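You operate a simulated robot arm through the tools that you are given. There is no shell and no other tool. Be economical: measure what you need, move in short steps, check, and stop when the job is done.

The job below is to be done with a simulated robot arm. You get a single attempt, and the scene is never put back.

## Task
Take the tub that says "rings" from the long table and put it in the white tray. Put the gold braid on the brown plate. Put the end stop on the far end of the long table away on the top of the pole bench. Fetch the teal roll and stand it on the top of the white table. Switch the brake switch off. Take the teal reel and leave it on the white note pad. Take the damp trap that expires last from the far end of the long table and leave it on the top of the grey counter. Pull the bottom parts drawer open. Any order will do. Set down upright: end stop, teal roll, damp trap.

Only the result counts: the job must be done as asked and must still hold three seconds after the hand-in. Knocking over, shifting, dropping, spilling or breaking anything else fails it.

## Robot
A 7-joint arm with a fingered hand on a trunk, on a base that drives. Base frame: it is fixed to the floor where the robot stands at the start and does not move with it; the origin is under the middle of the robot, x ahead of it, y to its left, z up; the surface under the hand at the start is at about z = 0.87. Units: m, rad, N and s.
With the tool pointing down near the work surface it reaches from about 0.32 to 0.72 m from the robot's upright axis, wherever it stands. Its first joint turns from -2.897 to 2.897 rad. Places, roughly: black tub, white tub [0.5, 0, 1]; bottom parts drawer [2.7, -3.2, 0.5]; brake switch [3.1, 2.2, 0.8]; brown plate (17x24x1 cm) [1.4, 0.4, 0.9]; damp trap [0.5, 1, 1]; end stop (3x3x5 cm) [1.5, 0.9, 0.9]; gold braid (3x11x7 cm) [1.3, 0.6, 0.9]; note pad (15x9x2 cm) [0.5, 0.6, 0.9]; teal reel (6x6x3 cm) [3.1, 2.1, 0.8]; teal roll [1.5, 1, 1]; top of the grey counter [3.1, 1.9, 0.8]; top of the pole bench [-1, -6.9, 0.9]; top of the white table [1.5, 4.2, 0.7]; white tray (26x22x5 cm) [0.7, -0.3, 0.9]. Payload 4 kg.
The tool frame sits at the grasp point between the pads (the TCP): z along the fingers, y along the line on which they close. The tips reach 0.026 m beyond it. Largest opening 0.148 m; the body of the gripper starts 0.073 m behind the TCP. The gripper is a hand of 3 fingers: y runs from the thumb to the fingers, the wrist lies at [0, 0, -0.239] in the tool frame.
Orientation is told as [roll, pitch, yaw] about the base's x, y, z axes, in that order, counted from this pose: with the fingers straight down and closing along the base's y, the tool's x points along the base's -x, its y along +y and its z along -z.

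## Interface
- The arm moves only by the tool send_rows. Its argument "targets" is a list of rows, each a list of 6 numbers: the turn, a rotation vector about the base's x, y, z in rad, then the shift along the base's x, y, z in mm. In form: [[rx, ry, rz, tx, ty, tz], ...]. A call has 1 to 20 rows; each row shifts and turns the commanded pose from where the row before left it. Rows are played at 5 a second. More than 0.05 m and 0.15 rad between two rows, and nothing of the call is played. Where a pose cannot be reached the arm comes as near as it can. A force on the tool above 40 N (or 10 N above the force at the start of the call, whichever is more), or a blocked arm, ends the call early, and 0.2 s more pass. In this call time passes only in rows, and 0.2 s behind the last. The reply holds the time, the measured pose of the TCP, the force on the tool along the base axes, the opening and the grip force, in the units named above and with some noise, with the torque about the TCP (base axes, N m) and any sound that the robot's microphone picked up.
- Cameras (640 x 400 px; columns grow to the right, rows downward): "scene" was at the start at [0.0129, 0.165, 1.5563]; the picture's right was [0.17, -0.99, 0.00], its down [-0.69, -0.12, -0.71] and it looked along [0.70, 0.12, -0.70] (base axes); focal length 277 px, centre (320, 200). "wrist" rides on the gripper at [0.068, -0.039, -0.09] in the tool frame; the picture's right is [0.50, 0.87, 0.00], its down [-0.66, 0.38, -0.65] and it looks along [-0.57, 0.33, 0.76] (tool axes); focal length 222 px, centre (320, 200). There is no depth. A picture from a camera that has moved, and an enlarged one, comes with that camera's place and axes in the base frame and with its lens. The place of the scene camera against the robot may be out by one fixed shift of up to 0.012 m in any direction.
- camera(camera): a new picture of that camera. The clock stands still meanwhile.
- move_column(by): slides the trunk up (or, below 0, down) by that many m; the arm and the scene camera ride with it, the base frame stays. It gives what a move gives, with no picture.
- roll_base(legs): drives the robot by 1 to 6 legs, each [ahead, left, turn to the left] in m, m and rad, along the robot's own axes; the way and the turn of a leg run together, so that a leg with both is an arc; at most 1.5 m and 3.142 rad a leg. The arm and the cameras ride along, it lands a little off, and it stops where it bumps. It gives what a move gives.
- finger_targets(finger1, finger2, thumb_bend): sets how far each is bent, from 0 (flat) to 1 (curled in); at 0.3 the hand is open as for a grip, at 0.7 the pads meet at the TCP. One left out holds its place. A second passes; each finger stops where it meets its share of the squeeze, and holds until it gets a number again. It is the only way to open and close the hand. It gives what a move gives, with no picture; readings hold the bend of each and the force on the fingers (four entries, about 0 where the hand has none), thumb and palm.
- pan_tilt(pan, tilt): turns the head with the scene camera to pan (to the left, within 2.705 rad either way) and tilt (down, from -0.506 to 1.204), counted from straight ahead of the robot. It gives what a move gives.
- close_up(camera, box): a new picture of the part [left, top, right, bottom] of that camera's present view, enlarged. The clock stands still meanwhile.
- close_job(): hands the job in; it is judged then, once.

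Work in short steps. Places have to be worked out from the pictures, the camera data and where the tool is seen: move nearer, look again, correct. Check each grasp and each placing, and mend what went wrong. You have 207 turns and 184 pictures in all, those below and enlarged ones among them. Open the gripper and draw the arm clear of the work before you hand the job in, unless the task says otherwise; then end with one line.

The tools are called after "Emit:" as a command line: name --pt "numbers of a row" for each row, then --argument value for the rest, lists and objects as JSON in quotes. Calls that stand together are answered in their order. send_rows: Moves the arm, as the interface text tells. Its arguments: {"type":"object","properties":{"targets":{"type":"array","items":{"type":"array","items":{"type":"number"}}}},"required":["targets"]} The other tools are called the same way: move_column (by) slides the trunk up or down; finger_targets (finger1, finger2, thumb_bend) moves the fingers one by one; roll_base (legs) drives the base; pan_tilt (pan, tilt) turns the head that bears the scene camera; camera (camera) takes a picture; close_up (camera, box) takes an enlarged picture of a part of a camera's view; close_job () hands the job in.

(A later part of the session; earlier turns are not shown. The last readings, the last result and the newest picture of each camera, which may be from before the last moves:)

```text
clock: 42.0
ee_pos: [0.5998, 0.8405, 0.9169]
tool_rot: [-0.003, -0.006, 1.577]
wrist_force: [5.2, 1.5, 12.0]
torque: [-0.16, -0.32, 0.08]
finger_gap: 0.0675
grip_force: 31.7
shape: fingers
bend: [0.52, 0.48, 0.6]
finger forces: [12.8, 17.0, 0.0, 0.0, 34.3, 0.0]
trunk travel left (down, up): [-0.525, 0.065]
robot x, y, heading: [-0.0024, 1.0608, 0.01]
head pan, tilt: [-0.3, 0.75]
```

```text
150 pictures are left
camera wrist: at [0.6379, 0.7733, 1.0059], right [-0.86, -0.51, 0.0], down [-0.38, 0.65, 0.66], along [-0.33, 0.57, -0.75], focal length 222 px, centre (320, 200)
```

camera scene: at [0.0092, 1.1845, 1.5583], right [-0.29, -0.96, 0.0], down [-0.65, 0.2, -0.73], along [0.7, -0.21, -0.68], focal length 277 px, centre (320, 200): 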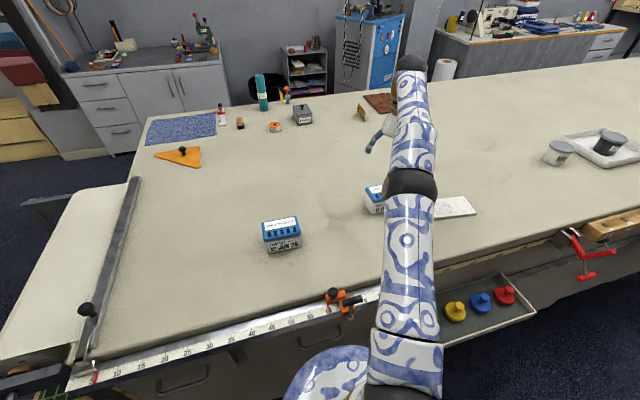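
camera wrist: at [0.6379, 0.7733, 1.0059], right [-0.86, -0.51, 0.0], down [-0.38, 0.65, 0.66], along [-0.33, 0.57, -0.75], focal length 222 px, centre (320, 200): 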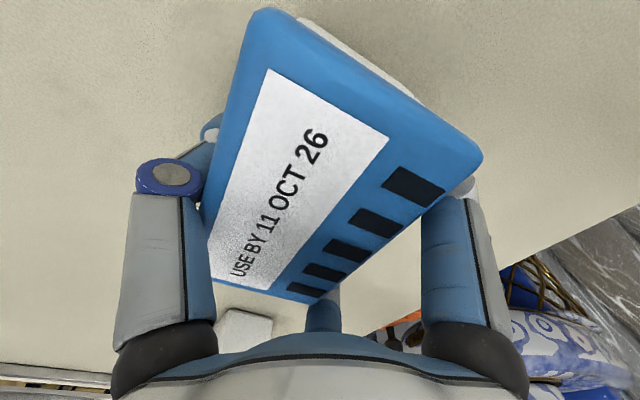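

Balanced firm grip (13/17/34 N). Lift and retract.

Emit:
send_rows --pt "0 0 0 0 0 30" --pt "0 0 0 0 0 40" --pt "0 0 0 0 0 45" --pt "0 0 0 -20 15 40" --pt "0 0 0 -30 20 30" --pt "0 0 0 -30 20 30" --pt "0 0 0 -30 20 30" --pt "0 0 0 -30 20 30" --pt "0 0 0 -30 20 10" --pt "0 0 0 -30 20 0"

Emit:
camera --camera "scene"

```text
clock: 44.2
ee_pos: [0.3984, 0.9744, 1.2016]
tool_rot: [0.001, -0.007, 1.577]
wrist_force: [0.4, 0.6, -1.7]
torque: [0.01, 0.0, -0.02]
finger_gap: 0.0671
grip_force: 27.3
shape: fingers
bend: [0.52, 0.48, 0.6]
finger forces: [12.2, 16.3, 0.1, 0.0, 26.3, 0.0]
trunk travel left (down, up): [-0.525, 0.065]
robot x, y, heading: [-0.0034, 1.0584, 0.002]
head pan, tilt: [-0.3, 0.75]
```

```text
149 pictures are left
camera scene: at [0.0084, 1.1844, 1.5583], right [-0.29, -0.96, 0.0], down [-0.65, 0.2, -0.73], along [0.7, -0.21, -0.68], focal length 277 px, centre (320, 200)
```

scene: 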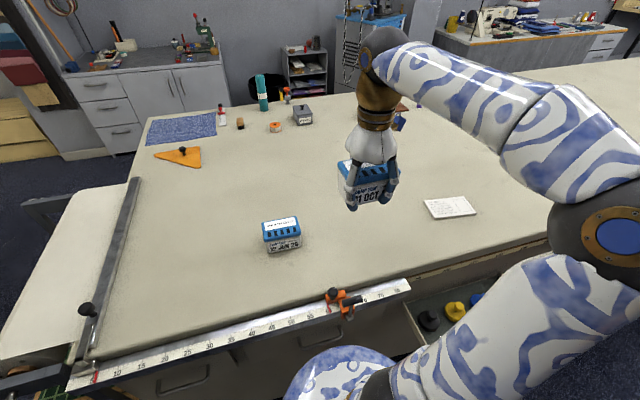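

Trap is held level. I drive around the left end of the table toward the grey counter, stopping short to look.

Emit:
roll_base --legs '[[-0.4, 0, 0], [0, 1.5, 0], [1.5, 0, 0], [0.75, 0, 0]]'

Emit:
pan_tilt --pan -0.5 --tilt 0.5

Emit:
camera --camera "scene"

```text
clock: 64.5
ee_pos: [2.2531, 2.502, 1.2018]
tool_rot: [0.001, -0.006, 1.585]
wrist_force: [1.0, 0.9, -2.0]
torque: [0.05, 0.04, -0.03]
finger_gap: 0.0667
grip_force: 27.2
shape: fingers
bend: [0.52, 0.48, 0.6]
finger forces: [12.3, 16.1, 0.0, 0.0, 26.4, 0.1]
trunk travel left (down, up): [-0.525, 0.065]
robot x, y, heading: [1.8531, 2.5791, 0.013]
head pan, tilt: [-0.3, 0.75]
```

```text
clock: 65.2
ee_pos: [2.2536, 2.5018, 1.201]
tool_rot: [-0.001, -0.007, 1.586]
wrist_force: [-0.3, -0.2, -2.9]
torque: [0.03, 0.01, 0.01]
finger_gap: 0.067
grip_force: 27.3
shape: fingers
bend: [0.52, 0.48, 0.6]
finger forces: [12.2, 16.1, 0.0, 0.1, 26.3, 0.0]
trunk travel left (down, up): [-0.525, 0.065]
robot x, y, heading: [1.8494, 2.5799, 0.016]
head pan, tilt: [-0.499, 0.499]
```

```text
148 pictures are left
camera scene: at [1.8624, 2.6894, 1.5801], right [-0.47, -0.89, 0.0], down [-0.42, 0.22, -0.88], along [0.78, -0.41, -0.48], focal length 277 px, centre (320, 200)
```

scene: 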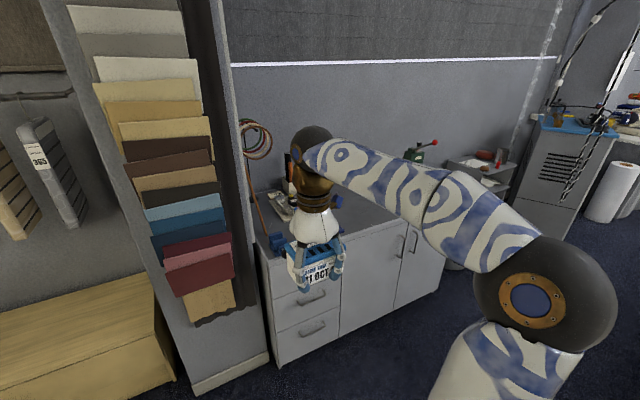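

Counter: front edge x≈2.7, y≈1.55–2.46. I strafe right to y≈2.07 and approach, then survey the counter top.

Emit:
roll_base --legs '[[0, -0.52, 0], [0.36, 0, 0]]'

Emit:
pan_tilt --pan 0.2 --tilt 0.7

Emit:
camera --camera "scene"

Emit:
pan_tilt --pan -0.4 --tilt 0.7

Emit:
camera --camera "scene"

```text
clock: 70.2
ee_pos: [2.6193, 1.9872, 1.2017]
tool_rot: [0.001, -0.007, 1.583]
wrist_force: [0.0, 0.2, -2.4]
torque: [0.03, 0.06, -0.01]
finger_gap: 0.0671
grip_force: 27.2
shape: fingers
bend: [0.52, 0.48, 0.6]
finger forces: [12.2, 16.0, 0.0, 0.1, 26.4, 0.0]
trunk travel left (down, up): [-0.525, 0.065]
robot x, y, heading: [2.2171, 2.0653, 0.014]
head pan, tilt: [-0.499, 0.499]
```

```text
clock: 71.2
ee_pos: [2.6193, 1.9866, 1.2021]
tool_rot: [-0.001, -0.008, 1.583]
wrist_force: [-0.1, 0.2, -2.0]
torque: [0.04, 0.04, 0.03]
finger_gap: 0.0669
grip_force: 27.3
shape: fingers
bend: [0.52, 0.48, 0.6]
finger forces: [12.3, 16.0, 0.0, 0.1, 26.3, 0.0]
trunk travel left (down, up): [-0.525, 0.065]
robot x, y, heading: [2.217, 2.0688, 0.012]
head pan, tilt: [0.201, 0.7]
```

```text
147 pictures are left
camera scene: at [2.2308, 2.2362, 1.5625], right [0.21, -0.98, 0.0], down [-0.63, -0.14, -0.77], along [0.75, 0.16, -0.64], focal length 277 px, centre (320, 200)
```

scene: 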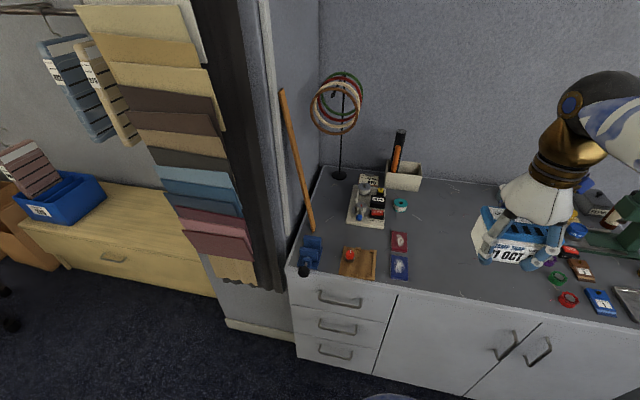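

```text
clock: 72.2
ee_pos: [2.6183, 1.9862, 1.2011]
tool_rot: [0.001, -0.007, 1.585]
wrist_force: [-0.3, -0.8, -3.2]
torque: [0.01, 0.03, -0.02]
finger_gap: 0.0671
grip_force: 27.1
shape: fingers
bend: [0.52, 0.48, 0.6]
finger forces: [12.3, 16.0, 0.0, 0.1, 26.3, 0.0]
trunk travel left (down, up): [-0.525, 0.065]
robot x, y, heading: [2.2154, 2.0696, 0.012]
head pan, tilt: [-0.4, 0.7]
```

```text
146 pictures are left
camera scene: at [2.2264, 2.1863, 1.5625], right [-0.38, -0.93, 0.0], down [-0.6, 0.24, -0.76], along [0.71, -0.29, -0.64], focal length 277 px, centre (320, 200)
```

scene: 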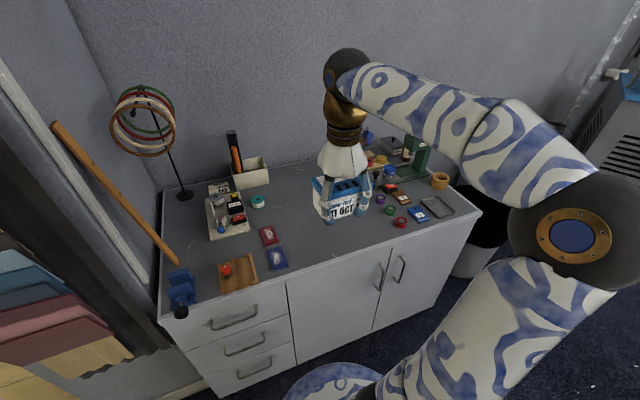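

The teal reel is right of a small device with switches. I zoom in on the counter's left and right halves.

Emit:
close_up --camera "scene" --box '[190, 160, 310, 235]'

Emit:
close_up --camera "scene" --box '[300, 140, 480, 252]'

```text
5.33 times, centred on (250, 198) of scene
camera zoom: at [2.2264, 2.1863, 1.5625], right [-0.38, -0.93, 0.0], down [-0.6, 0.24, -0.76], along [0.71, -0.29, -0.64], focal length 1478 px, centre (693, 213)
```

zoom: 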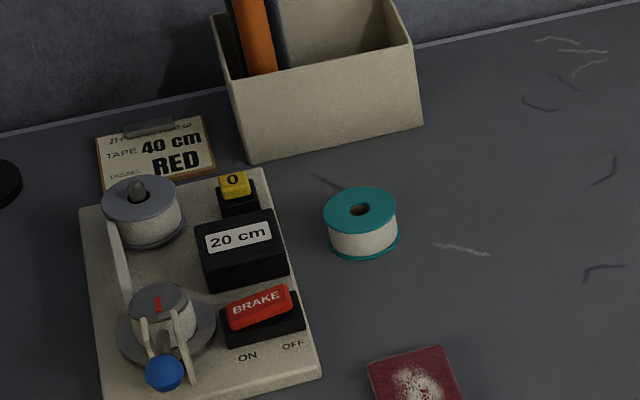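

```text
3.56 times, centred on (390, 196) of scene
camera zoom: at [2.2264, 2.1863, 1.5625], right [-0.38, -0.93, 0.0], down [-0.6, 0.24, -0.76], along [0.71, -0.29, -0.64], focal length 986 px, centre (71, 214)
```

zoom: 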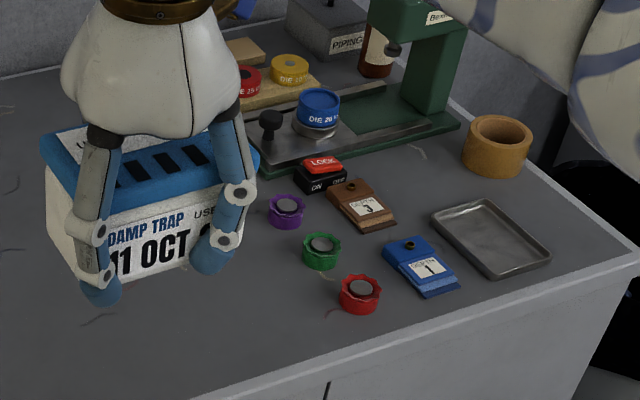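

Free area is x 2.75–3.15, y 1.70–2.03. I'll set the trap at about (2.85, 1.82), lowering until contact near TCP z≈0.847.

Emit:
send_rows --pt "0 0 0 33 -24 -25" --pt "0 0 0 33 -24 -25" --pt "0 0 0 33 -24 -25" --pt "0 0 0 33 -24 -25" --pt "0 0 0 33 -24 -25" --pt "0 0 0 33 -24 -25" --pt "0 0 0 33 -24 -25" --pt "0 0 0 0 0 -40" --pt "0 0 0 0 0 -40" --pt "0 0 0 0 0 -40" --pt "0 0 0 0 0 -25"

Emit:
camera --camera "scene"

Emit:
camera --camera "wrist"

```text
clock: 74.6
ee_pos: [2.8119, 1.8412, 0.8955]
tool_rot: [0.001, -0.007, 1.584]
wrist_force: [0.5, 0.9, -2.7]
torque: [0.02, 0.07, -0.03]
finger_gap: 0.0663
grip_force: 25.7
shape: fingers
bend: [0.52, 0.48, 0.6]
finger forces: [11.7, 14.9, 0.1, 0.0, 25.1, 0.0]
out of reach, approached as far as the arm can: row 6, 7
trunk travel left (down, up): [-0.525, 0.065]
robot x, y, heading: [2.2155, 2.0673, 0.013]
head pan, tilt: [-0.4, 0.7]
```

```text
143 pictures are left
camera scene: at [2.2267, 2.186, 1.5625], right [-0.38, -0.93, 0.0], down [-0.6, 0.24, -0.76], along [0.71, -0.29, -0.64], focal length 277 px, centre (320, 200)
```

scene: 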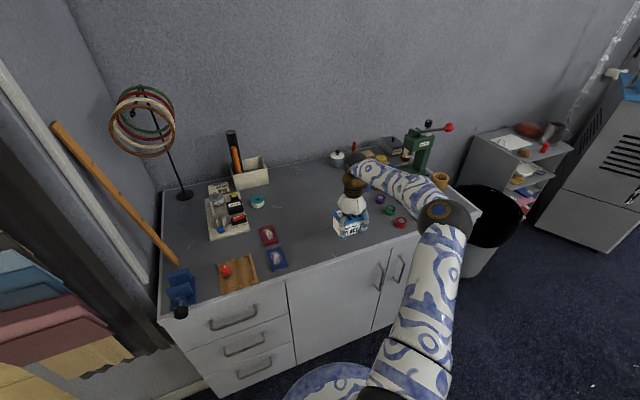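

```text
142 pictures are left
camera wrist: at [2.8507, 1.7737, 0.9843], right [-0.86, -0.51, 0.0], down [-0.39, 0.65, 0.66], along [-0.33, 0.57, -0.75], focal length 222 px, centre (320, 200)
```

wrist: 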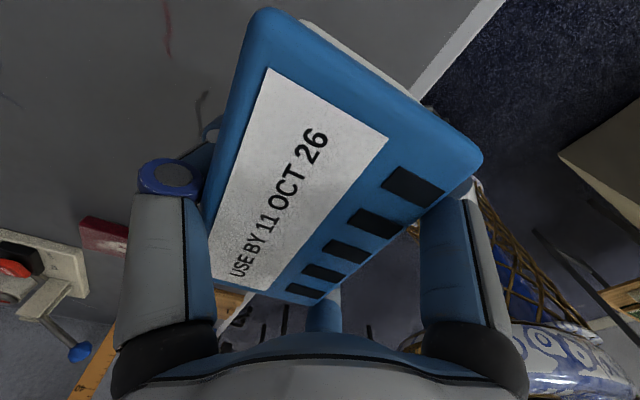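

Still 5 cm above the counter; I push a bit further in (+x) and lower to contact.

Emit:
send_rows --pt "0 0 0 20 0 -5" --pt "0 0 0 20 0 -5" --pt "0 0 0 0 0 -25" --pt "0 0 0 0 0 -8" --pt "0 0 0 0 0 -5" --pt "0 0 0 0 0 -4"

```text
clock: 76.0
ee_pos: [2.8407, 1.84, 0.8455]
tool_rot: [0.001, -0.007, 1.581]
wrist_force: [-0.4, 0.5, -2.1]
torque: [0.0, 0.03, -0.03]
finger_gap: 0.066
grip_force: 25.5
shape: fingers
bend: [0.52, 0.48, 0.6]
finger forces: [11.6, 14.2, 0.0, 0.1, 24.4, 0.0]
out of reach, approached as far as the arm can: row 2
trunk travel left (down, up): [-0.525, 0.065]
robot x, y, heading: [2.2165, 2.0684, 0.01]
head pan, tilt: [-0.4, 0.7]
```

No contact yet at 0.8455; I continue down in small steps.

Emit:
send_rows --pt "0 0 0 0 0 -5" --pt "0 0 0 0 0 -5" --pt "0 0 0 0 0 -5" --pt "0 0 0 0 0 -5" --pt "0 0 0 0 0 -5"

Emit:
camera --camera "scene"

```text
clock: 77.2
ee_pos: [2.8415, 1.8383, 0.8346]
tool_rot: [-0.013, -0.005, 1.579]
wrist_force: [-4.4, 1.5, 23.1]
torque: [0.0, -0.69, 0.09]
finger_gap: 0.0658
grip_force: 29.1
shape: fingers
bend: [0.52, 0.49, 0.61]
finger forces: [13.7, 17.1, 0.0, 0.1, 27.2, 0.0]
out of reach, approached as far as the arm can: row 3
trunk travel left (down, up): [-0.525, 0.065]
robot x, y, heading: [2.2212, 2.0666, 0.016]
head pan, tilt: [-0.4, 0.7]
stopped in row 5: the force on the tool passed its limit at 45 N (the readings are from after the stop); the commanded pose is now the measured one
```

```text
141 pictures are left
camera scene: at [2.223, 2.1875, 1.5626], right [-0.38, -0.93, 0.0], down [-0.59, 0.24, -0.77], along [0.71, -0.29, -0.64], focal length 277 px, centre (320, 200)
```

scene: 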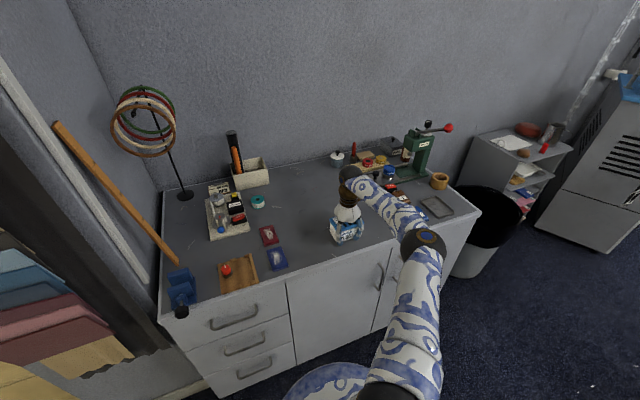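

Contact; counter surface ≈0.79. I ease up 2 mm, open the fingers and rise.

Emit:
send_rows --pt "0 0 0 0 0 3"

Emit:
finger_targets --finger1 0.38 --finger2 0.38 --thumb_bend 0.38

Emit:
finger_targets --finger1 0.15 --finger2 0.15 --thumb_bend 0.1

Emit:
camera --camera "wrist"

```text
clock: 77.6
ee_pos: [2.8407, 1.8377, 0.8358]
tool_rot: [-0.011, -0.002, 1.58]
wrist_force: [-4.9, 2.6, 13.9]
torque: [-0.03, -0.58, 0.08]
finger_gap: 0.0659
grip_force: 27.7
shape: fingers
bend: [0.52, 0.49, 0.61]
finger forces: [13.2, 16.5, 0.0, 0.0, 26.2, 0.0]
trunk travel left (down, up): [-0.525, 0.065]
robot x, y, heading: [2.2186, 2.0656, 0.011]
head pan, tilt: [-0.4, 0.7]
```

```text
clock: 78.6
ee_pos: [2.8408, 1.8372, 0.8345]
tool_rot: [-0.01, -0.003, 1.579]
wrist_force: [-0.3, 0.0, -0.3]
torque: [0.0, -0.04, -0.03]
finger_gap: 0.1017
grip_force: 0.3
shape: fingers
bend: [0.38, 0.38, 0.38]
finger forces: [0.4, 0.0, 0.1, 0.0, 0.0, 0.0]
trunk travel left (down, up): [-0.525, 0.065]
robot x, y, heading: [2.2198, 2.0713, 0.011]
head pan, tilt: [-0.4, 0.7]
```

```text
clock: 79.6
ee_pos: [2.8409, 1.8377, 0.8339]
tool_rot: [-0.008, -0.004, 1.576]
wrist_force: [0.2, 0.1, 0.1]
torque: [-0.03, -0.01, 0.01]
finger_gap: 0.1608
grip_force: 0.0
shape: fingers
bend: [0.15, 0.15, 0.1]
finger forces: [0.0, 0.0, 0.0, 0.0, 0.1, 0.0]
trunk travel left (down, up): [-0.525, 0.065]
robot x, y, heading: [2.2144, 2.0685, 0.011]
head pan, tilt: [-0.4, 0.7]
```

```text
140 pictures are left
camera wrist: at [2.8795, 1.7706, 0.9243], right [-0.86, -0.51, -0.01], down [-0.39, 0.65, 0.65], along [-0.33, 0.57, -0.76], focal length 222 px, centre (320, 200)
```

wrist: 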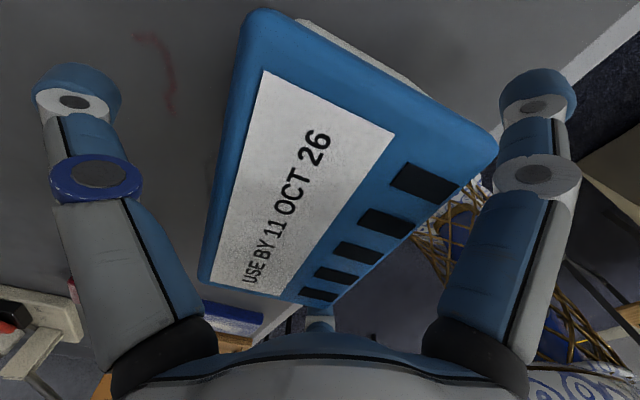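

Trap stands free on the counter. I rise and retract, then look down at the base's clearance to the counter and the switch area.

Emit:
send_rows --pt "0 0 0 0 0 30" --pt "0 0 0 0 0 40" --pt "0 0 0 0 0 45" --pt "0 0 0 -20 10 40" --pt "0 0 0 -30 20 20" --pt "0 0 0 -30 20 20" --pt "0 0 0 -30 20 20" --pt "0 0 0 -30 20 0" --pt "0 0 0 -30 20 0"

Emit:
pan_tilt --pan 0.3 --tilt 1.2

Emit:
camera --camera "scene"

```text
clock: 81.6
ee_pos: [2.6699, 1.948, 1.004]
tool_rot: [-0.008, -0.005, 1.579]
wrist_force: [-0.1, 0.2, 0.6]
torque: [-0.01, -0.01, 0.02]
finger_gap: 0.1609
grip_force: 0.0
shape: fingers
bend: [0.15, 0.15, 0.1]
finger forces: [0.0, 0.0, 0.1, 0.1, 0.1, 0.1]
out of reach, approached as far as the arm can: row 3
trunk travel left (down, up): [-0.525, 0.065]
robot x, y, heading: [2.2154, 2.068, 0.012]
head pan, tilt: [-0.4, 0.7]
```

```text
clock: 82.7
ee_pos: [2.6712, 1.9476, 1.006]
tool_rot: [-0.008, -0.004, 1.581]
wrist_force: [0.8, 0.9, 0.3]
torque: [-0.01, -0.01, 0.0]
finger_gap: 0.1607
grip_force: 0.0
shape: fingers
bend: [0.15, 0.15, 0.1]
finger forces: [0.0, 0.0, 0.0, 0.0, 0.0, 0.0]
trunk travel left (down, up): [-0.525, 0.065]
robot x, y, heading: [2.2184, 2.0648, 0.012]
head pan, tilt: [0.3, 1.201]
```

```text
139 pictures are left
camera scene: at [2.201, 2.2355, 1.5265], right [0.31, -0.95, 0.0], down [-0.89, -0.29, -0.36], along [0.35, 0.11, -0.93], focal length 277 px, centre (320, 200)
```

scene: 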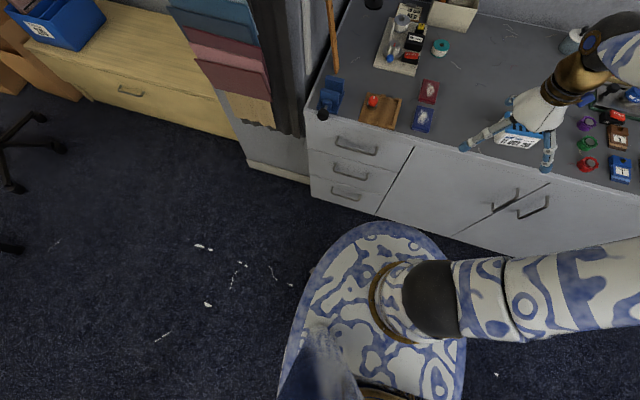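

Clear so far; I approach to x≈2.39, y≈2.13 so the switch and reel come within reach.

Emit:
roll_base --legs '[[0.16, 0.07, 0]]'

Emit:
finger_targets --finger1 1.0 --finger2 1.0 --thumb_bend 0.45

Emit:
pan_tilt --pan 0.0 --tilt 0.8

Emit:
camera --camera "scene"

Emit:
camera --camera "wrist"

```text
clock: 84.2
ee_pos: [2.8296, 2.0193, 1.0044]
tool_rot: [-0.009, -0.003, 1.577]
wrist_force: [-0.1, 0.2, -0.2]
torque: [-0.05, 0.02, 0.0]
finger_gap: 0.161
grip_force: 0.0
shape: fingers
bend: [0.15, 0.15, 0.1]
finger forces: [0.1, 0.1, 0.0, 0.0, 0.1, 0.0]
trunk travel left (down, up): [-0.525, 0.065]
robot x, y, heading: [2.3747, 2.1409, 0.009]
head pan, tilt: [0.3, 1.201]
```

```text
clock: 85.2
ee_pos: [2.829, 2.0194, 1.0039]
tool_rot: [-0.009, -0.004, 1.577]
wrist_force: [0.0, 0.1, 0.0]
torque: [0.03, 0.01, 0.0]
finger_gap: 0.037
grip_force: 0.1
shape: fingers
bend: [0.77, 0.77, 0.45]
finger forces: [0.0, 0.0, 0.0, 0.0, 0.0, 0.1]
trunk travel left (down, up): [-0.525, 0.065]
robot x, y, heading: [2.3764, 2.1364, 0.015]
head pan, tilt: [0.3, 1.201]
```

```text
clock: 86.0
ee_pos: [2.83, 2.0187, 1.0038]
tool_rot: [-0.009, -0.004, 1.578]
wrist_force: [-0.4, 0.6, 0.0]
torque: [-0.02, 0.02, 0.0]
finger_gap: 0.0371
grip_force: 0.0
shape: fingers
bend: [0.77, 0.77, 0.45]
finger forces: [0.0, 0.0, 0.0, 0.0, 0.0, 0.0]
trunk travel left (down, up): [-0.525, 0.065]
robot x, y, heading: [2.3761, 2.141, 0.007]
head pan, tilt: [0.0, 0.799]
```

```text
138 pictures are left
camera scene: at [2.3875, 2.291, 1.5542], right [0.01, -1.0, 0.0], down [-0.72, -0.01, -0.7], along [0.7, 0.01, -0.72], focal length 277 px, centre (320, 200)
```

scene: 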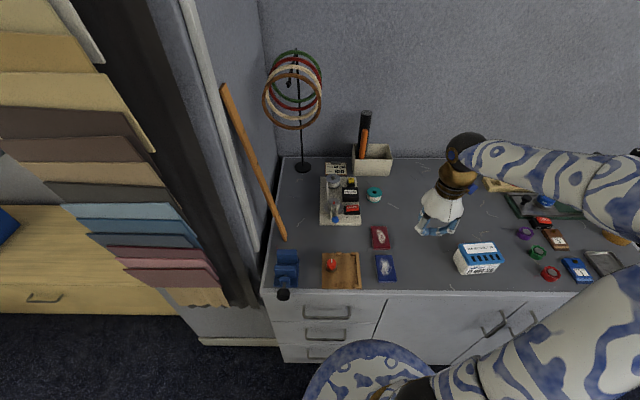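

```text
137 pictures are left
camera wrist: at [2.8677, 1.9517, 1.0943], right [-0.86, -0.51, -0.01], down [-0.39, 0.65, 0.65], along [-0.32, 0.57, -0.76], focal length 222 px, centre (320, 200)
```

wrist: 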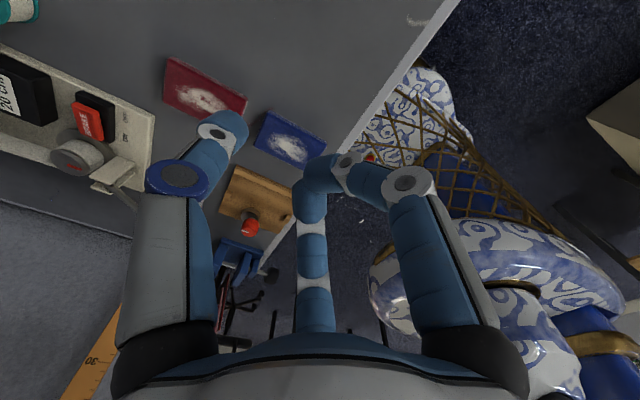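

I zoom on the hand to compare tip heights of thumb and curled fingers, and on the switch.

Emit:
close_up --camera "scene" --box '[400, 180, 480, 240]'

Emit:
close_up --camera "scene" --box '[310, 160, 390, 230]'

```text
6.67 times, centred on (440, 210) of scene
camera zoom: at [2.3875, 2.291, 1.5542], right [0.01, -1.0, 0.0], down [-0.72, -0.01, -0.7], along [0.7, 0.01, -0.72], focal length 1848 px, centre (-480, 133)
```

zoom: 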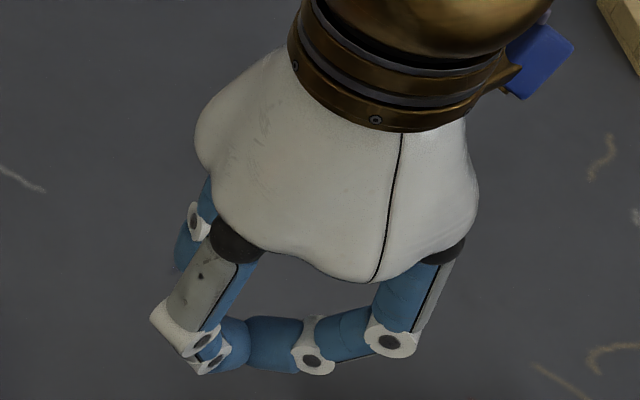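

```text
5.71 times, centred on (350, 195) of scene
camera zoom: at [2.3875, 2.291, 1.5542], right [0.01, -1.0, 0.0], down [-0.72, -0.01, -0.7], along [0.7, 0.01, -0.72], focal length 1584 px, centre (149, 229)
```

zoom: 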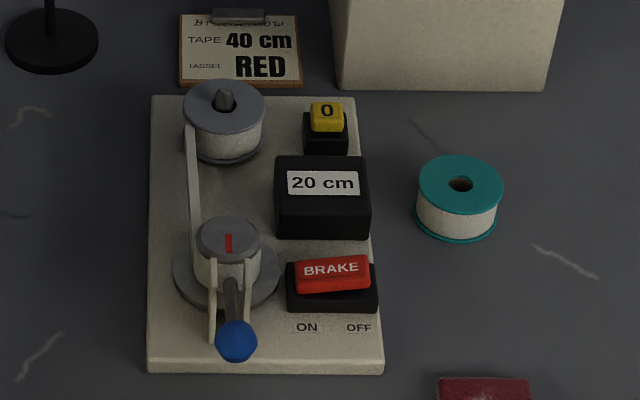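

The rocker's OFF (right) side stands proud, so brake is ON. I'll press its right end (~(3.05, 2.172)) with the thumb tip alone; fingers stay curled. I rotate 0.52 rad so they stay clear of the lever.

Emit:
finger_targets --thumb_bend 0.3

Emit:
send_rows --pt "0 0 0.13 33 24 0" --pt "0 0 0.13 33 24 -10" --pt "0 0 0.13 33 24 -10" --pt "0 0 0.13 33 24 -15" --pt "0 0 0 32 24 -15"

Emit:
camera --camera "wrist"

Emit:
close_up --camera "scene" --box '[280, 130, 440, 240]'

```text
clock: 87.0
ee_pos: [2.8302, 2.0195, 1.0053]
tool_rot: [-0.009, -0.003, 1.578]
wrist_force: [-0.4, 0.4, -0.7]
torque: [0.01, 0.02, 0.04]
finger_gap: 0.063
grip_force: 0.1
shape: fingers
bend: [0.78, 0.78, 0.3]
finger forces: [0.0, 0.0, 0.0, 0.0, 0.0, 0.0]
trunk travel left (down, up): [-0.525, 0.065]
robot x, y, heading: [2.3773, 2.1389, 0.006]
head pan, tilt: [0.0, 0.799]
```

```text
clock: 88.2
ee_pos: [2.9945, 2.1397, 0.9539]
tool_rot: [-0.006, -0.003, 2.098]
wrist_force: [-0.9, -0.2, -0.5]
torque: [0.02, 0.0, 0.04]
finger_gap: 0.063
grip_force: 0.0
shape: fingers
bend: [0.78, 0.79, 0.3]
finger forces: [0.0, 0.0, 0.0, 0.1, 0.1, 0.0]
trunk travel left (down, up): [-0.525, 0.065]
robot x, y, heading: [2.3777, 2.1421, 0.011]
head pan, tilt: [0.0, 0.799]
```

```text
134 pictures are left
camera wrist: at [3.0604, 2.1008, 1.0431], right [-0.5, -0.87, -0.01], down [-0.66, 0.37, 0.65], along [-0.56, 0.33, -0.76], focal length 222 px, centre (320, 200)
```

wrist: 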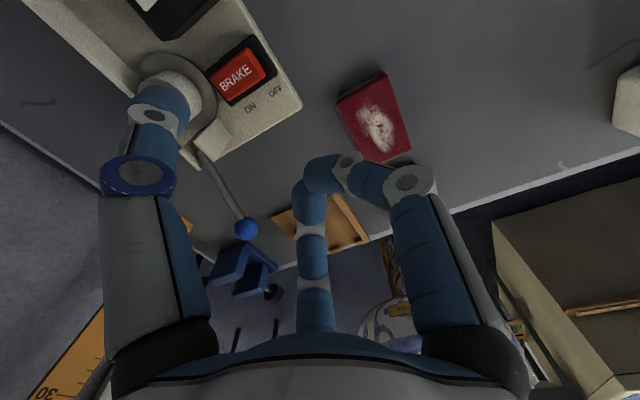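

```text
3.64 times, centred on (360, 185) of scene
camera zoom: at [2.3881, 2.2911, 1.5542], right [0.01, -1.0, 0.0], down [-0.72, -0.01, -0.7], along [0.7, 0.01, -0.72], focal length 1008 px, centre (174, 254)
```

zoom: 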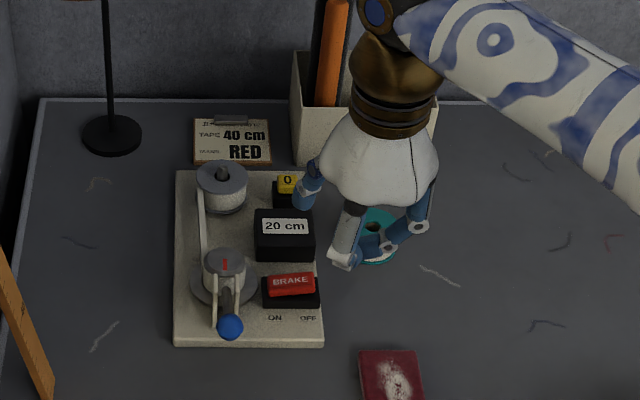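

Switch centre ≈(3.057, 2.182), press point (3.055, 2.165); thumb tip is at TCP+(0.069, 0.040). I align and go down to ~2 cm above, then check.

Emit:
send_rows --pt "0 0 0 -8 -15 0" --pt "0 0 0 0 0 -35" --pt "0 0 0 0 0 -33"

Emit:
camera --camera "wrist"

Emit:
close_up --camera "scene" --box '[310, 160, 390, 230]'

```text
clock: 89.0
ee_pos: [2.9856, 2.1231, 0.8864]
tool_rot: [-0.01, -0.003, 2.098]
wrist_force: [0.0, 0.2, 0.0]
torque: [-0.01, -0.01, 0.02]
finger_gap: 0.0631
grip_force: 0.0
shape: fingers
bend: [0.79, 0.79, 0.3]
finger forces: [0.0, 0.0, 0.0, 0.0, 0.0, 0.0]
trunk travel left (down, up): [-0.525, 0.065]
robot x, y, heading: [2.3749, 2.1407, 0.013]
head pan, tilt: [0.0, 0.799]
```

```text
132 pictures are left
camera wrist: at [3.0513, 2.0847, 0.976], right [-0.5, -0.87, -0.01], down [-0.66, 0.37, 0.65], along [-0.56, 0.33, -0.76], focal length 222 px, centre (320, 200)
```

wrist: 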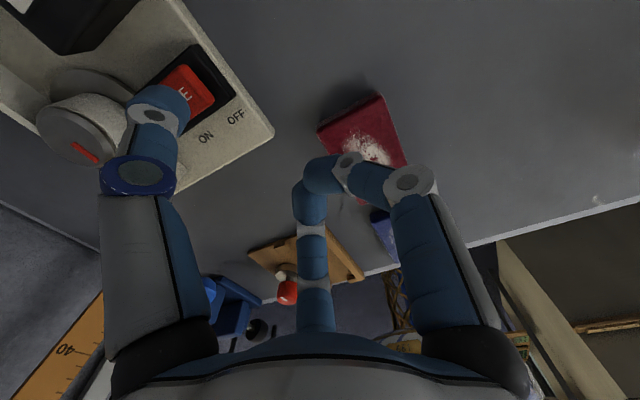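

```text
5.71 times, centred on (350, 195) of scene
camera zoom: at [2.3878, 2.2911, 1.5542], right [0.01, -1.0, 0.0], down [-0.72, -0.01, -0.7], along [0.7, 0.01, -0.72], focal length 1584 px, centre (149, 229)
```

zoom: 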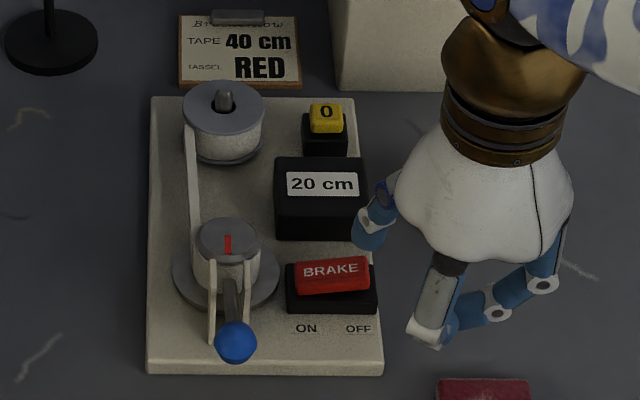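

Alignment agrees with the OFF end. I press down in small steps.

Emit:
send_rows --pt "0 0 0 0 -2 -15" --pt "0 0 0 0 0 -6" --pt "0 0 0 0 0 -5" --pt "0 0 0 0 0 -4" --pt "0 0 0 0 0 -3"

Emit:
close_up --camera "scene" --box '[310, 160, 390, 230]'

```text
clock: 90.2
ee_pos: [2.9846, 2.1211, 0.8566]
tool_rot: [-0.012, -0.002, 2.097]
wrist_force: [-9.4, -5.1, 24.5]
torque: [1.06, -1.62, 0.1]
finger_gap: 0.0646
grip_force: 12.1
shape: fingers
bend: [0.79, 0.79, 0.29]
finger forces: [0.1, 0.1, 0.0, 0.0, 24.5, 0.1]
trunk travel left (down, up): [-0.525, 0.065]
robot x, y, heading: [2.3772, 2.1412, 0.015]
head pan, tilt: [0.0, 0.799]
```

```text
5.71 times, centred on (350, 195) of scene
camera zoom: at [2.3838, 2.2902, 1.5548], right [0.01, -1.0, 0.0], down [-0.72, -0.01, -0.7], along [0.7, 0.01, -0.72], focal length 1584 px, centre (149, 229)
```

zoom: 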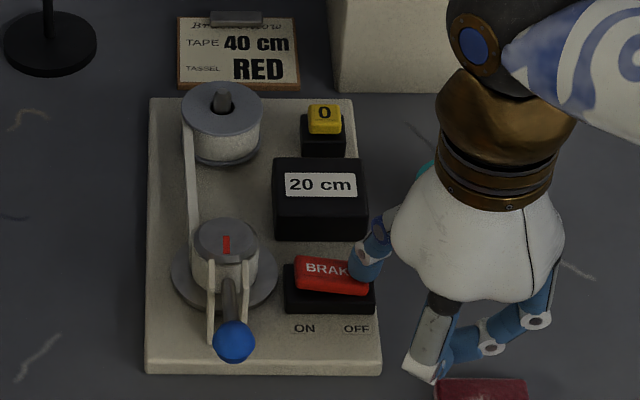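

The cap now tilts down at the OFF side. I rise and check that it stays.

Emit:
send_rows --pt "0 0 0 0 0 30" --pt "0 0 0 -10 -10 40" --pt "0 0 0 -20 -20 30"

Emit:
close_up --camera "scene" --box '[310, 160, 390, 230]'

```text
clock: 91.0
ee_pos: [2.9548, 2.0924, 0.9537]
tool_rot: [-0.009, -0.001, 2.098]
wrist_force: [-0.7, 0.7, 0.1]
torque: [0.03, 0.01, -0.02]
finger_gap: 0.0635
grip_force: 0.1
shape: fingers
bend: [0.79, 0.8, 0.3]
finger forces: [0.1, 0.0, 0.0, 0.0, 0.1, 0.0]
trunk travel left (down, up): [-0.525, 0.065]
robot x, y, heading: [2.3784, 2.1392, 0.011]
head pan, tilt: [0.0, 0.799]
```

```text
5.71 times, centred on (350, 195) of scene
camera zoom: at [2.3873, 2.2908, 1.5542], right [0.01, -1.0, 0.0], down [-0.72, -0.01, -0.7], along [0.7, 0.01, -0.72], focal length 1584 px, centre (149, 229)
```

zoom: 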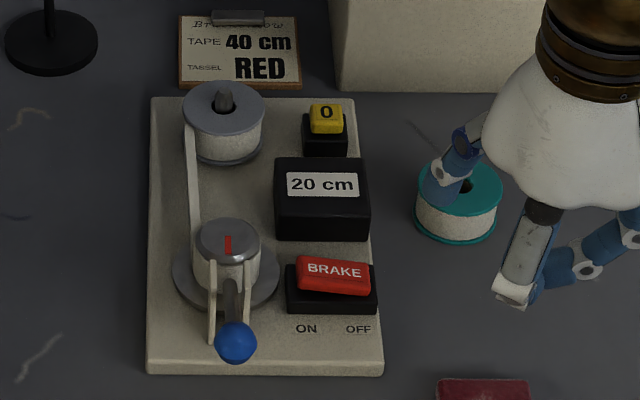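

Brake is off. Next the teal reel at ≈(3.146, 2.094): just out of reach upright, so I nudge the base and tilt the hand 0.3 rad outward above it.

Emit:
roll_base --legs '[[0.018, -0.035, 0]]'

Emit:
finger_targets --finger1 0.3 --finger2 0.3 --thumb_bend 0.3

Emit:
send_rows --pt "0 -0.075 0 35 8 0" --pt "0 -0.075 0 40 8 0" --pt "0 -0.075 0 40 8 0" --pt "0 -0.075 0 40 8 0"

Emit:
camera --camera "wrist"

Emit:
close_up --camera "scene" --box '[300, 130, 420, 220]'

```text
clock: 91.9
ee_pos: [2.9746, 2.0567, 0.954]
tool_rot: [-0.009, -0.005, 2.098]
wrist_force: [-0.5, -0.5, -0.3]
torque: [-0.03, -0.02, 0.0]
finger_gap: 0.066
grip_force: 0.1
shape: fingers
bend: [0.89, 0.89, 0.3]
finger forces: [0.1, 0.0, 0.0, 0.0, 0.0, 0.0]
trunk travel left (down, up): [-0.525, 0.065]
robot x, y, heading: [2.3941, 2.1049, 0.009]
head pan, tilt: [0.0, 0.799]
```

```text
clock: 92.9
ee_pos: [2.9728, 2.057, 0.9527]
tool_rot: [-0.007, -0.003, 2.098]
wrist_force: [0.3, 0.9, 0.1]
torque: [-0.01, 0.0, 0.0]
finger_gap: 0.1269
grip_force: 0.1
shape: fingers
bend: [0.3, 0.3, 0.3]
finger forces: [0.0, 0.1, 0.0, 0.1, 0.1, 0.0]
trunk travel left (down, up): [-0.525, 0.065]
robot x, y, heading: [2.394, 2.1016, 0.011]
head pan, tilt: [0.0, 0.799]
```

```text
clock: 93.9
ee_pos: [3.0083, 2.0651, 0.9547]
tool_rot: [-0.075, 0.033, 2.095]
wrist_force: [0.2, 0.2, 0.2]
torque: [0.02, -0.02, -0.01]
finger_gap: 0.1269
grip_force: 0.1
shape: fingers
bend: [0.3, 0.3, 0.3]
finger forces: [0.0, 0.1, 0.1, 0.0, 0.0, 0.0]
out of reach, approached as far as the arm can: row 2, 3, 4
trunk travel left (down, up): [-0.525, 0.065]
robot x, y, heading: [2.392, 2.1052, 0.007]
head pan, tilt: [0.0, 0.799]
```

```text
128 pictures are left
camera wrist: at [3.0684, 2.0255, 1.0486], right [-0.5, -0.87, -0.05], down [-0.71, 0.37, 0.6], along [-0.5, 0.33, -0.8], focal length 222 px, centre (320, 200)
```

wrist: 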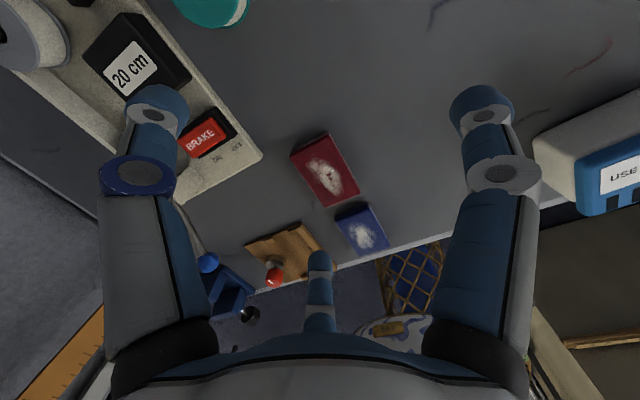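

```text
4.44 times, centred on (360, 175) of scene
camera zoom: at [2.4062, 2.2561, 1.5542], right [0.01, -1.0, 0.0], down [-0.72, -0.01, -0.7], along [0.7, 0.01, -0.72], focal length 1232 px, centre (142, 311)
```

zoom: 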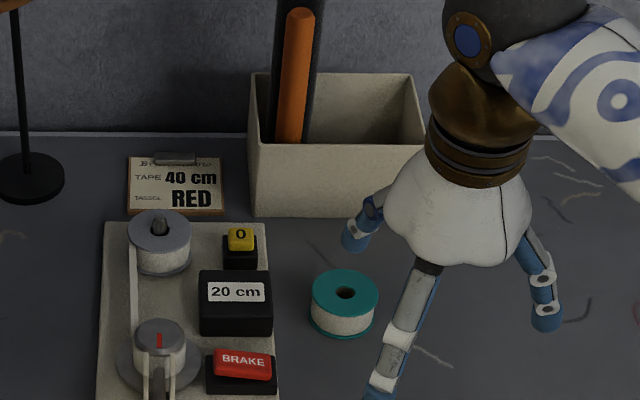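

The 2.1-rad yaw seems to limit reach; by three-fold symmetry yaw 0 gives the same finger layout. I rotate back by 2.094 rad while pulling in slightly.

Emit:
send_rows --pt "0 0 -0.14 -10 0 5" --pt "0 0 -0.14 -10 0 5" --pt "0 0 -0.14 -10 0 0" --pt "0 0 -0.14 -10 0 0" --pt "0 0 -0.14 0 0 0" --pt "0 0 -0.14 0 0 0" --pt "0 0 -0.14 0 0 0" --pt "0 0 -0.14 0 0 0" --pt "0 0 -0.14 0 0 0" --pt "0 0 -0.14 0 0 0" --pt "0 0 -0.14 0 0 0" --pt "0 0 -0.14 0 0 0" --pt "0 0 -0.14 0 0 0" --pt "0 0 -0.14 0 0 0" --pt "0 0 -0.134 0 0 0"

Emit:
send_rows --pt "0 -0.05 0 40 6 0" --pt "0 -0.06 0 40 6 0" --pt "0 -0.06 0 40 6 0" --pt "0 -0.06 0 40 6 0"

Emit:
camera --camera "wrist"

```text
clock: 97.1
ee_pos: [2.9698, 2.0639, 0.9637]
tool_rot: [-0.074, 0.034, -0.002]
wrist_force: [0.0, 0.0, -0.6]
torque: [-0.01, -0.01, 0.01]
finger_gap: 0.1271
grip_force: 0.0
shape: fingers
bend: [0.3, 0.3, 0.3]
finger forces: [0.0, 0.0, 0.0, 0.0, 0.0, 0.1]
trunk travel left (down, up): [-0.525, 0.065]
robot x, y, heading: [2.3963, 2.1073, 0.014]
head pan, tilt: [0.0, 0.799]
```

```text
clock: 98.1
ee_pos: [3.1292, 2.0874, 0.9641]
tool_rot: [-0.076, -0.197, 0.001]
wrist_force: [-0.3, -0.2, 0.5]
torque: [-0.01, 0.03, 0.02]
finger_gap: 0.1271
grip_force: 0.1
shape: fingers
bend: [0.3, 0.3, 0.3]
finger forces: [0.0, 0.0, 0.0, 0.0, 0.1, 0.0]
trunk travel left (down, up): [-0.525, 0.065]
robot x, y, heading: [2.3965, 2.1048, 0.013]
head pan, tilt: [0.0, 0.799]
```

```text
126 pictures are left
camera wrist: at [3.0439, 2.0556, 1.0414], right [-0.48, 0.86, -0.16], down [0.52, 0.43, 0.74], along [0.71, 0.27, -0.65], focal length 222 px, centre (320, 200)
```

wrist: 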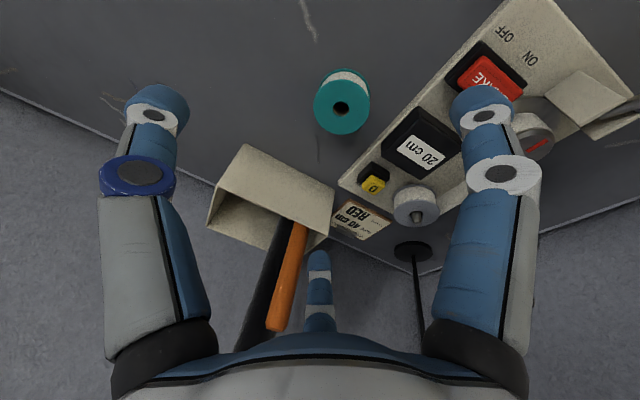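

Reel top centre triangulates to (3.145, 2.094). I level the roll, narrow the fingers a bit, and descend over it.

Emit:
finger_targets --finger1 0.37 --finger2 0.37 --thumb_bend 0.37

Emit:
send_rows --pt "0.075 0 0 16 7 0" --pt "0 0 0 0 0 -35" --pt "0 0 0 0 0 -35" --pt "0 0 0 0 0 -20"

Emit:
camera --camera "wrist"

Emit:
close_up --camera "scene" --box '[300, 130, 420, 220]'

```text
clock: 99.1
ee_pos: [3.1293, 2.0872, 0.964]
tool_rot: [-0.073, -0.194, 0.001]
wrist_force: [0.6, -0.3, -0.2]
torque: [-0.01, 0.01, -0.03]
finger_gap: 0.1056
grip_force: 0.0
shape: fingers
bend: [0.37, 0.37, 0.37]
finger forces: [0.1, 0.0, 0.0, 0.0, 0.0, 0.1]
trunk travel left (down, up): [-0.525, 0.065]
robot x, y, heading: [2.395, 2.1053, 0.008]
head pan, tilt: [0.0, 0.799]
```

```text
clock: 100.1
ee_pos: [3.1444, 2.0956, 0.8739]
tool_rot: [0.003, -0.197, -0.014]
wrist_force: [0.6, 0.0, 0.8]
torque: [0.02, -0.02, -0.02]
finger_gap: 0.1052
grip_force: 0.0
shape: fingers
bend: [0.37, 0.37, 0.37]
finger forces: [0.0, 0.0, 0.0, 0.1, 0.1, 0.0]
trunk travel left (down, up): [-0.525, 0.065]
robot x, y, heading: [2.392, 2.1071, 0.012]
head pan, tilt: [0.0, 0.799]
```

```text
125 pictures are left
camera wrist: at [3.059, 2.0578, 0.9478], right [-0.48, 0.87, -0.09], down [0.52, 0.37, 0.77], along [0.71, 0.32, -0.63], focal length 222 px, centre (320, 200)
```

wrist: 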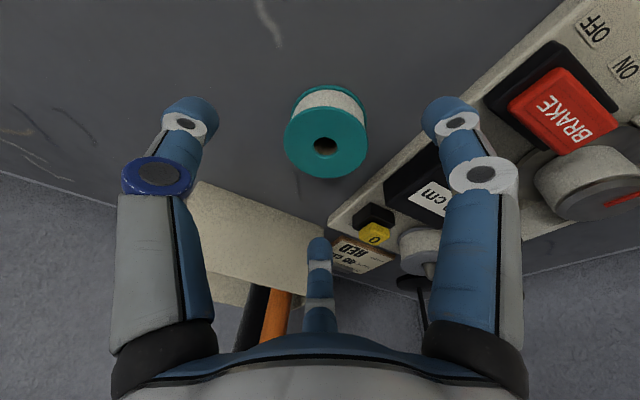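

```text
4.44 times, centred on (360, 175) of scene
camera zoom: at [2.4062, 2.2562, 1.5542], right [0.01, -1.0, 0.0], down [-0.72, -0.01, -0.7], along [0.7, 0.01, -0.72], focal length 1232 px, centre (142, 311)
```

zoom: 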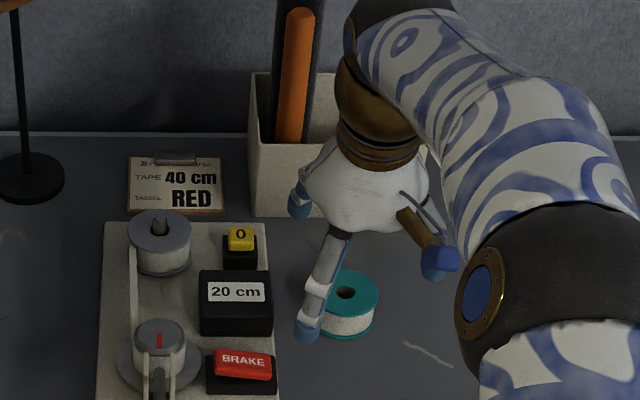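

Well centred and clear of the device by ~1 cm. Final descent and close.

Emit:
send_rows --pt "0 0 0 2 -2 -20" --pt "0 0 0 0 0 -15" --pt "0 0 0 0 0 -10"

Emit:
finger_targets --finger1 0.55 --finger2 0.55 --thumb_bend 0.55

Emit:
camera --camera "wrist"

```text
clock: 100.9
ee_pos: [3.1508, 2.0916, 0.8412]
tool_rot: [0.003, -0.213, -0.02]
wrist_force: [-0.4, -2.6, 20.7]
torque: [0.67, 1.33, 0.11]
finger_gap: 0.1096
grip_force: 10.6
shape: fingers
bend: [0.34, 0.37, 0.37]
finger forces: [21.3, 0.0, 0.1, 0.0, 0.1, 0.1]
trunk travel left (down, up): [-0.525, 0.065]
robot x, y, heading: [2.3904, 2.1067, 0.009]
head pan, tilt: [0.0, 0.799]
stopped in row 3: the force on the tool passed its limit at 48 N (the readings are from after the stop); the commanded pose is now the measured one
```

```text
clock: 101.9
ee_pos: [3.1476, 2.0927, 0.8399]
tool_rot: [0.003, -0.21, -0.017]
wrist_force: [-3.1, 0.1, 32.1]
torque: [1.21, 2.2, 0.17]
finger_gap: 0.0805
grip_force: 16.1
shape: fingers
bend: [0.31, 0.55, 0.55]
finger forces: [32.6, 0.0, 0.0, 0.0, 0.1, 0.0]
trunk travel left (down, up): [-0.525, 0.065]
robot x, y, heading: [2.3923, 2.1052, 0.012]
head pan, tilt: [0.0, 0.799]
```

```text
123 pictures are left
camera wrist: at [3.0618, 2.0548, 0.9141], right [-0.47, 0.87, -0.1], down [0.51, 0.37, 0.78], along [0.72, 0.32, -0.62], focal length 222 px, centre (320, 200)
```

wrist: 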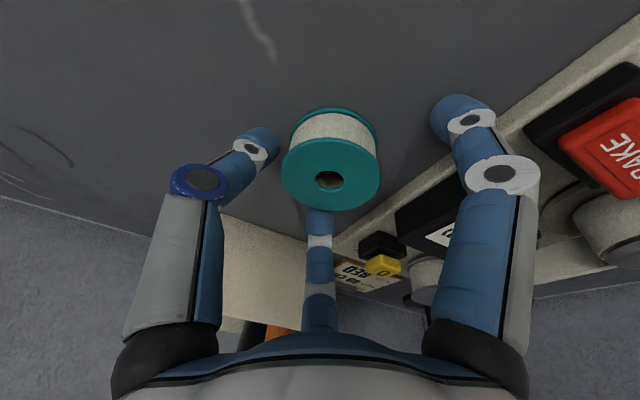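

Finger 1 pressed on the surface (tilt makes it lowest while open). I raise 10 mm, pre-close the fingers, then lower again.

Emit:
send_rows --pt "0 0 0 0 0 10"

Emit:
finger_targets --finger1 0.48 --finger2 0.48 --thumb_bend 0.48

Emit:
camera --camera "wrist"

Emit:
close_up --camera "scene" --box '[300, 130, 420, 220]'

```text
clock: 102.3
ee_pos: [3.1496, 2.0927, 0.8448]
tool_rot: [0.001, -0.203, -0.015]
wrist_force: [-1.4, -0.3, 0.4]
torque: [-0.01, 0.0, 0.01]
finger_gap: 0.0654
grip_force: 0.0
shape: fingers
bend: [0.4, 0.55, 0.55]
finger forces: [0.0, 0.0, 0.1, 0.0, 0.0, 0.0]
trunk travel left (down, up): [-0.525, 0.065]
robot x, y, heading: [2.3938, 2.1057, 0.003]
head pan, tilt: [0.0, 0.799]
```

```text
clock: 103.3
ee_pos: [3.1494, 2.0914, 0.8476]
tool_rot: [0.003, -0.207, -0.019]
wrist_force: [0.1, -0.8, 0.0]
torque: [0.0, -0.02, 0.02]
finger_gap: 0.069
grip_force: 0.1
shape: fingers
bend: [0.48, 0.48, 0.48]
finger forces: [0.0, 0.1, 0.0, 0.1, 0.0, 0.0]
trunk travel left (down, up): [-0.525, 0.065]
robot x, y, heading: [2.3946, 2.1047, 0.011]
head pan, tilt: [0.0, 0.799]
```

```text
122 pictures are left
camera wrist: at [3.064, 2.0552, 0.9214], right [-0.47, 0.87, -0.1], down [0.51, 0.37, 0.78], along [0.72, 0.32, -0.62], focal length 222 px, centre (320, 200)
```

wrist: 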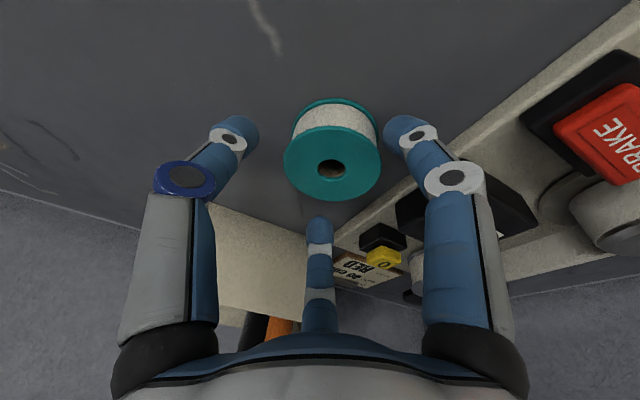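

```text
4.44 times, centred on (360, 175) of scene
camera zoom: at [2.4063, 2.2561, 1.5542], right [0.01, -1.0, 0.0], down [-0.72, -0.01, -0.7], along [0.7, 0.01, -0.72], focal length 1232 px, centre (142, 311)
```

zoom: 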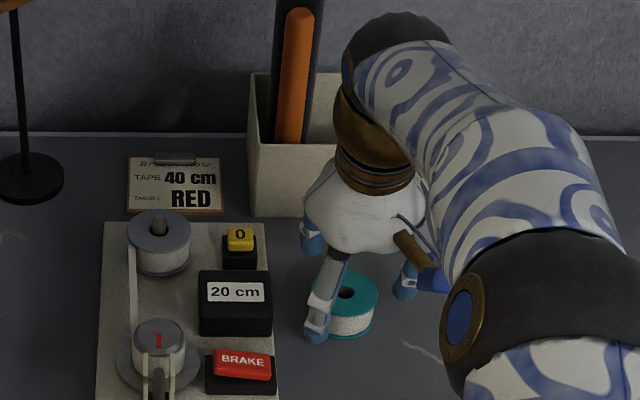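

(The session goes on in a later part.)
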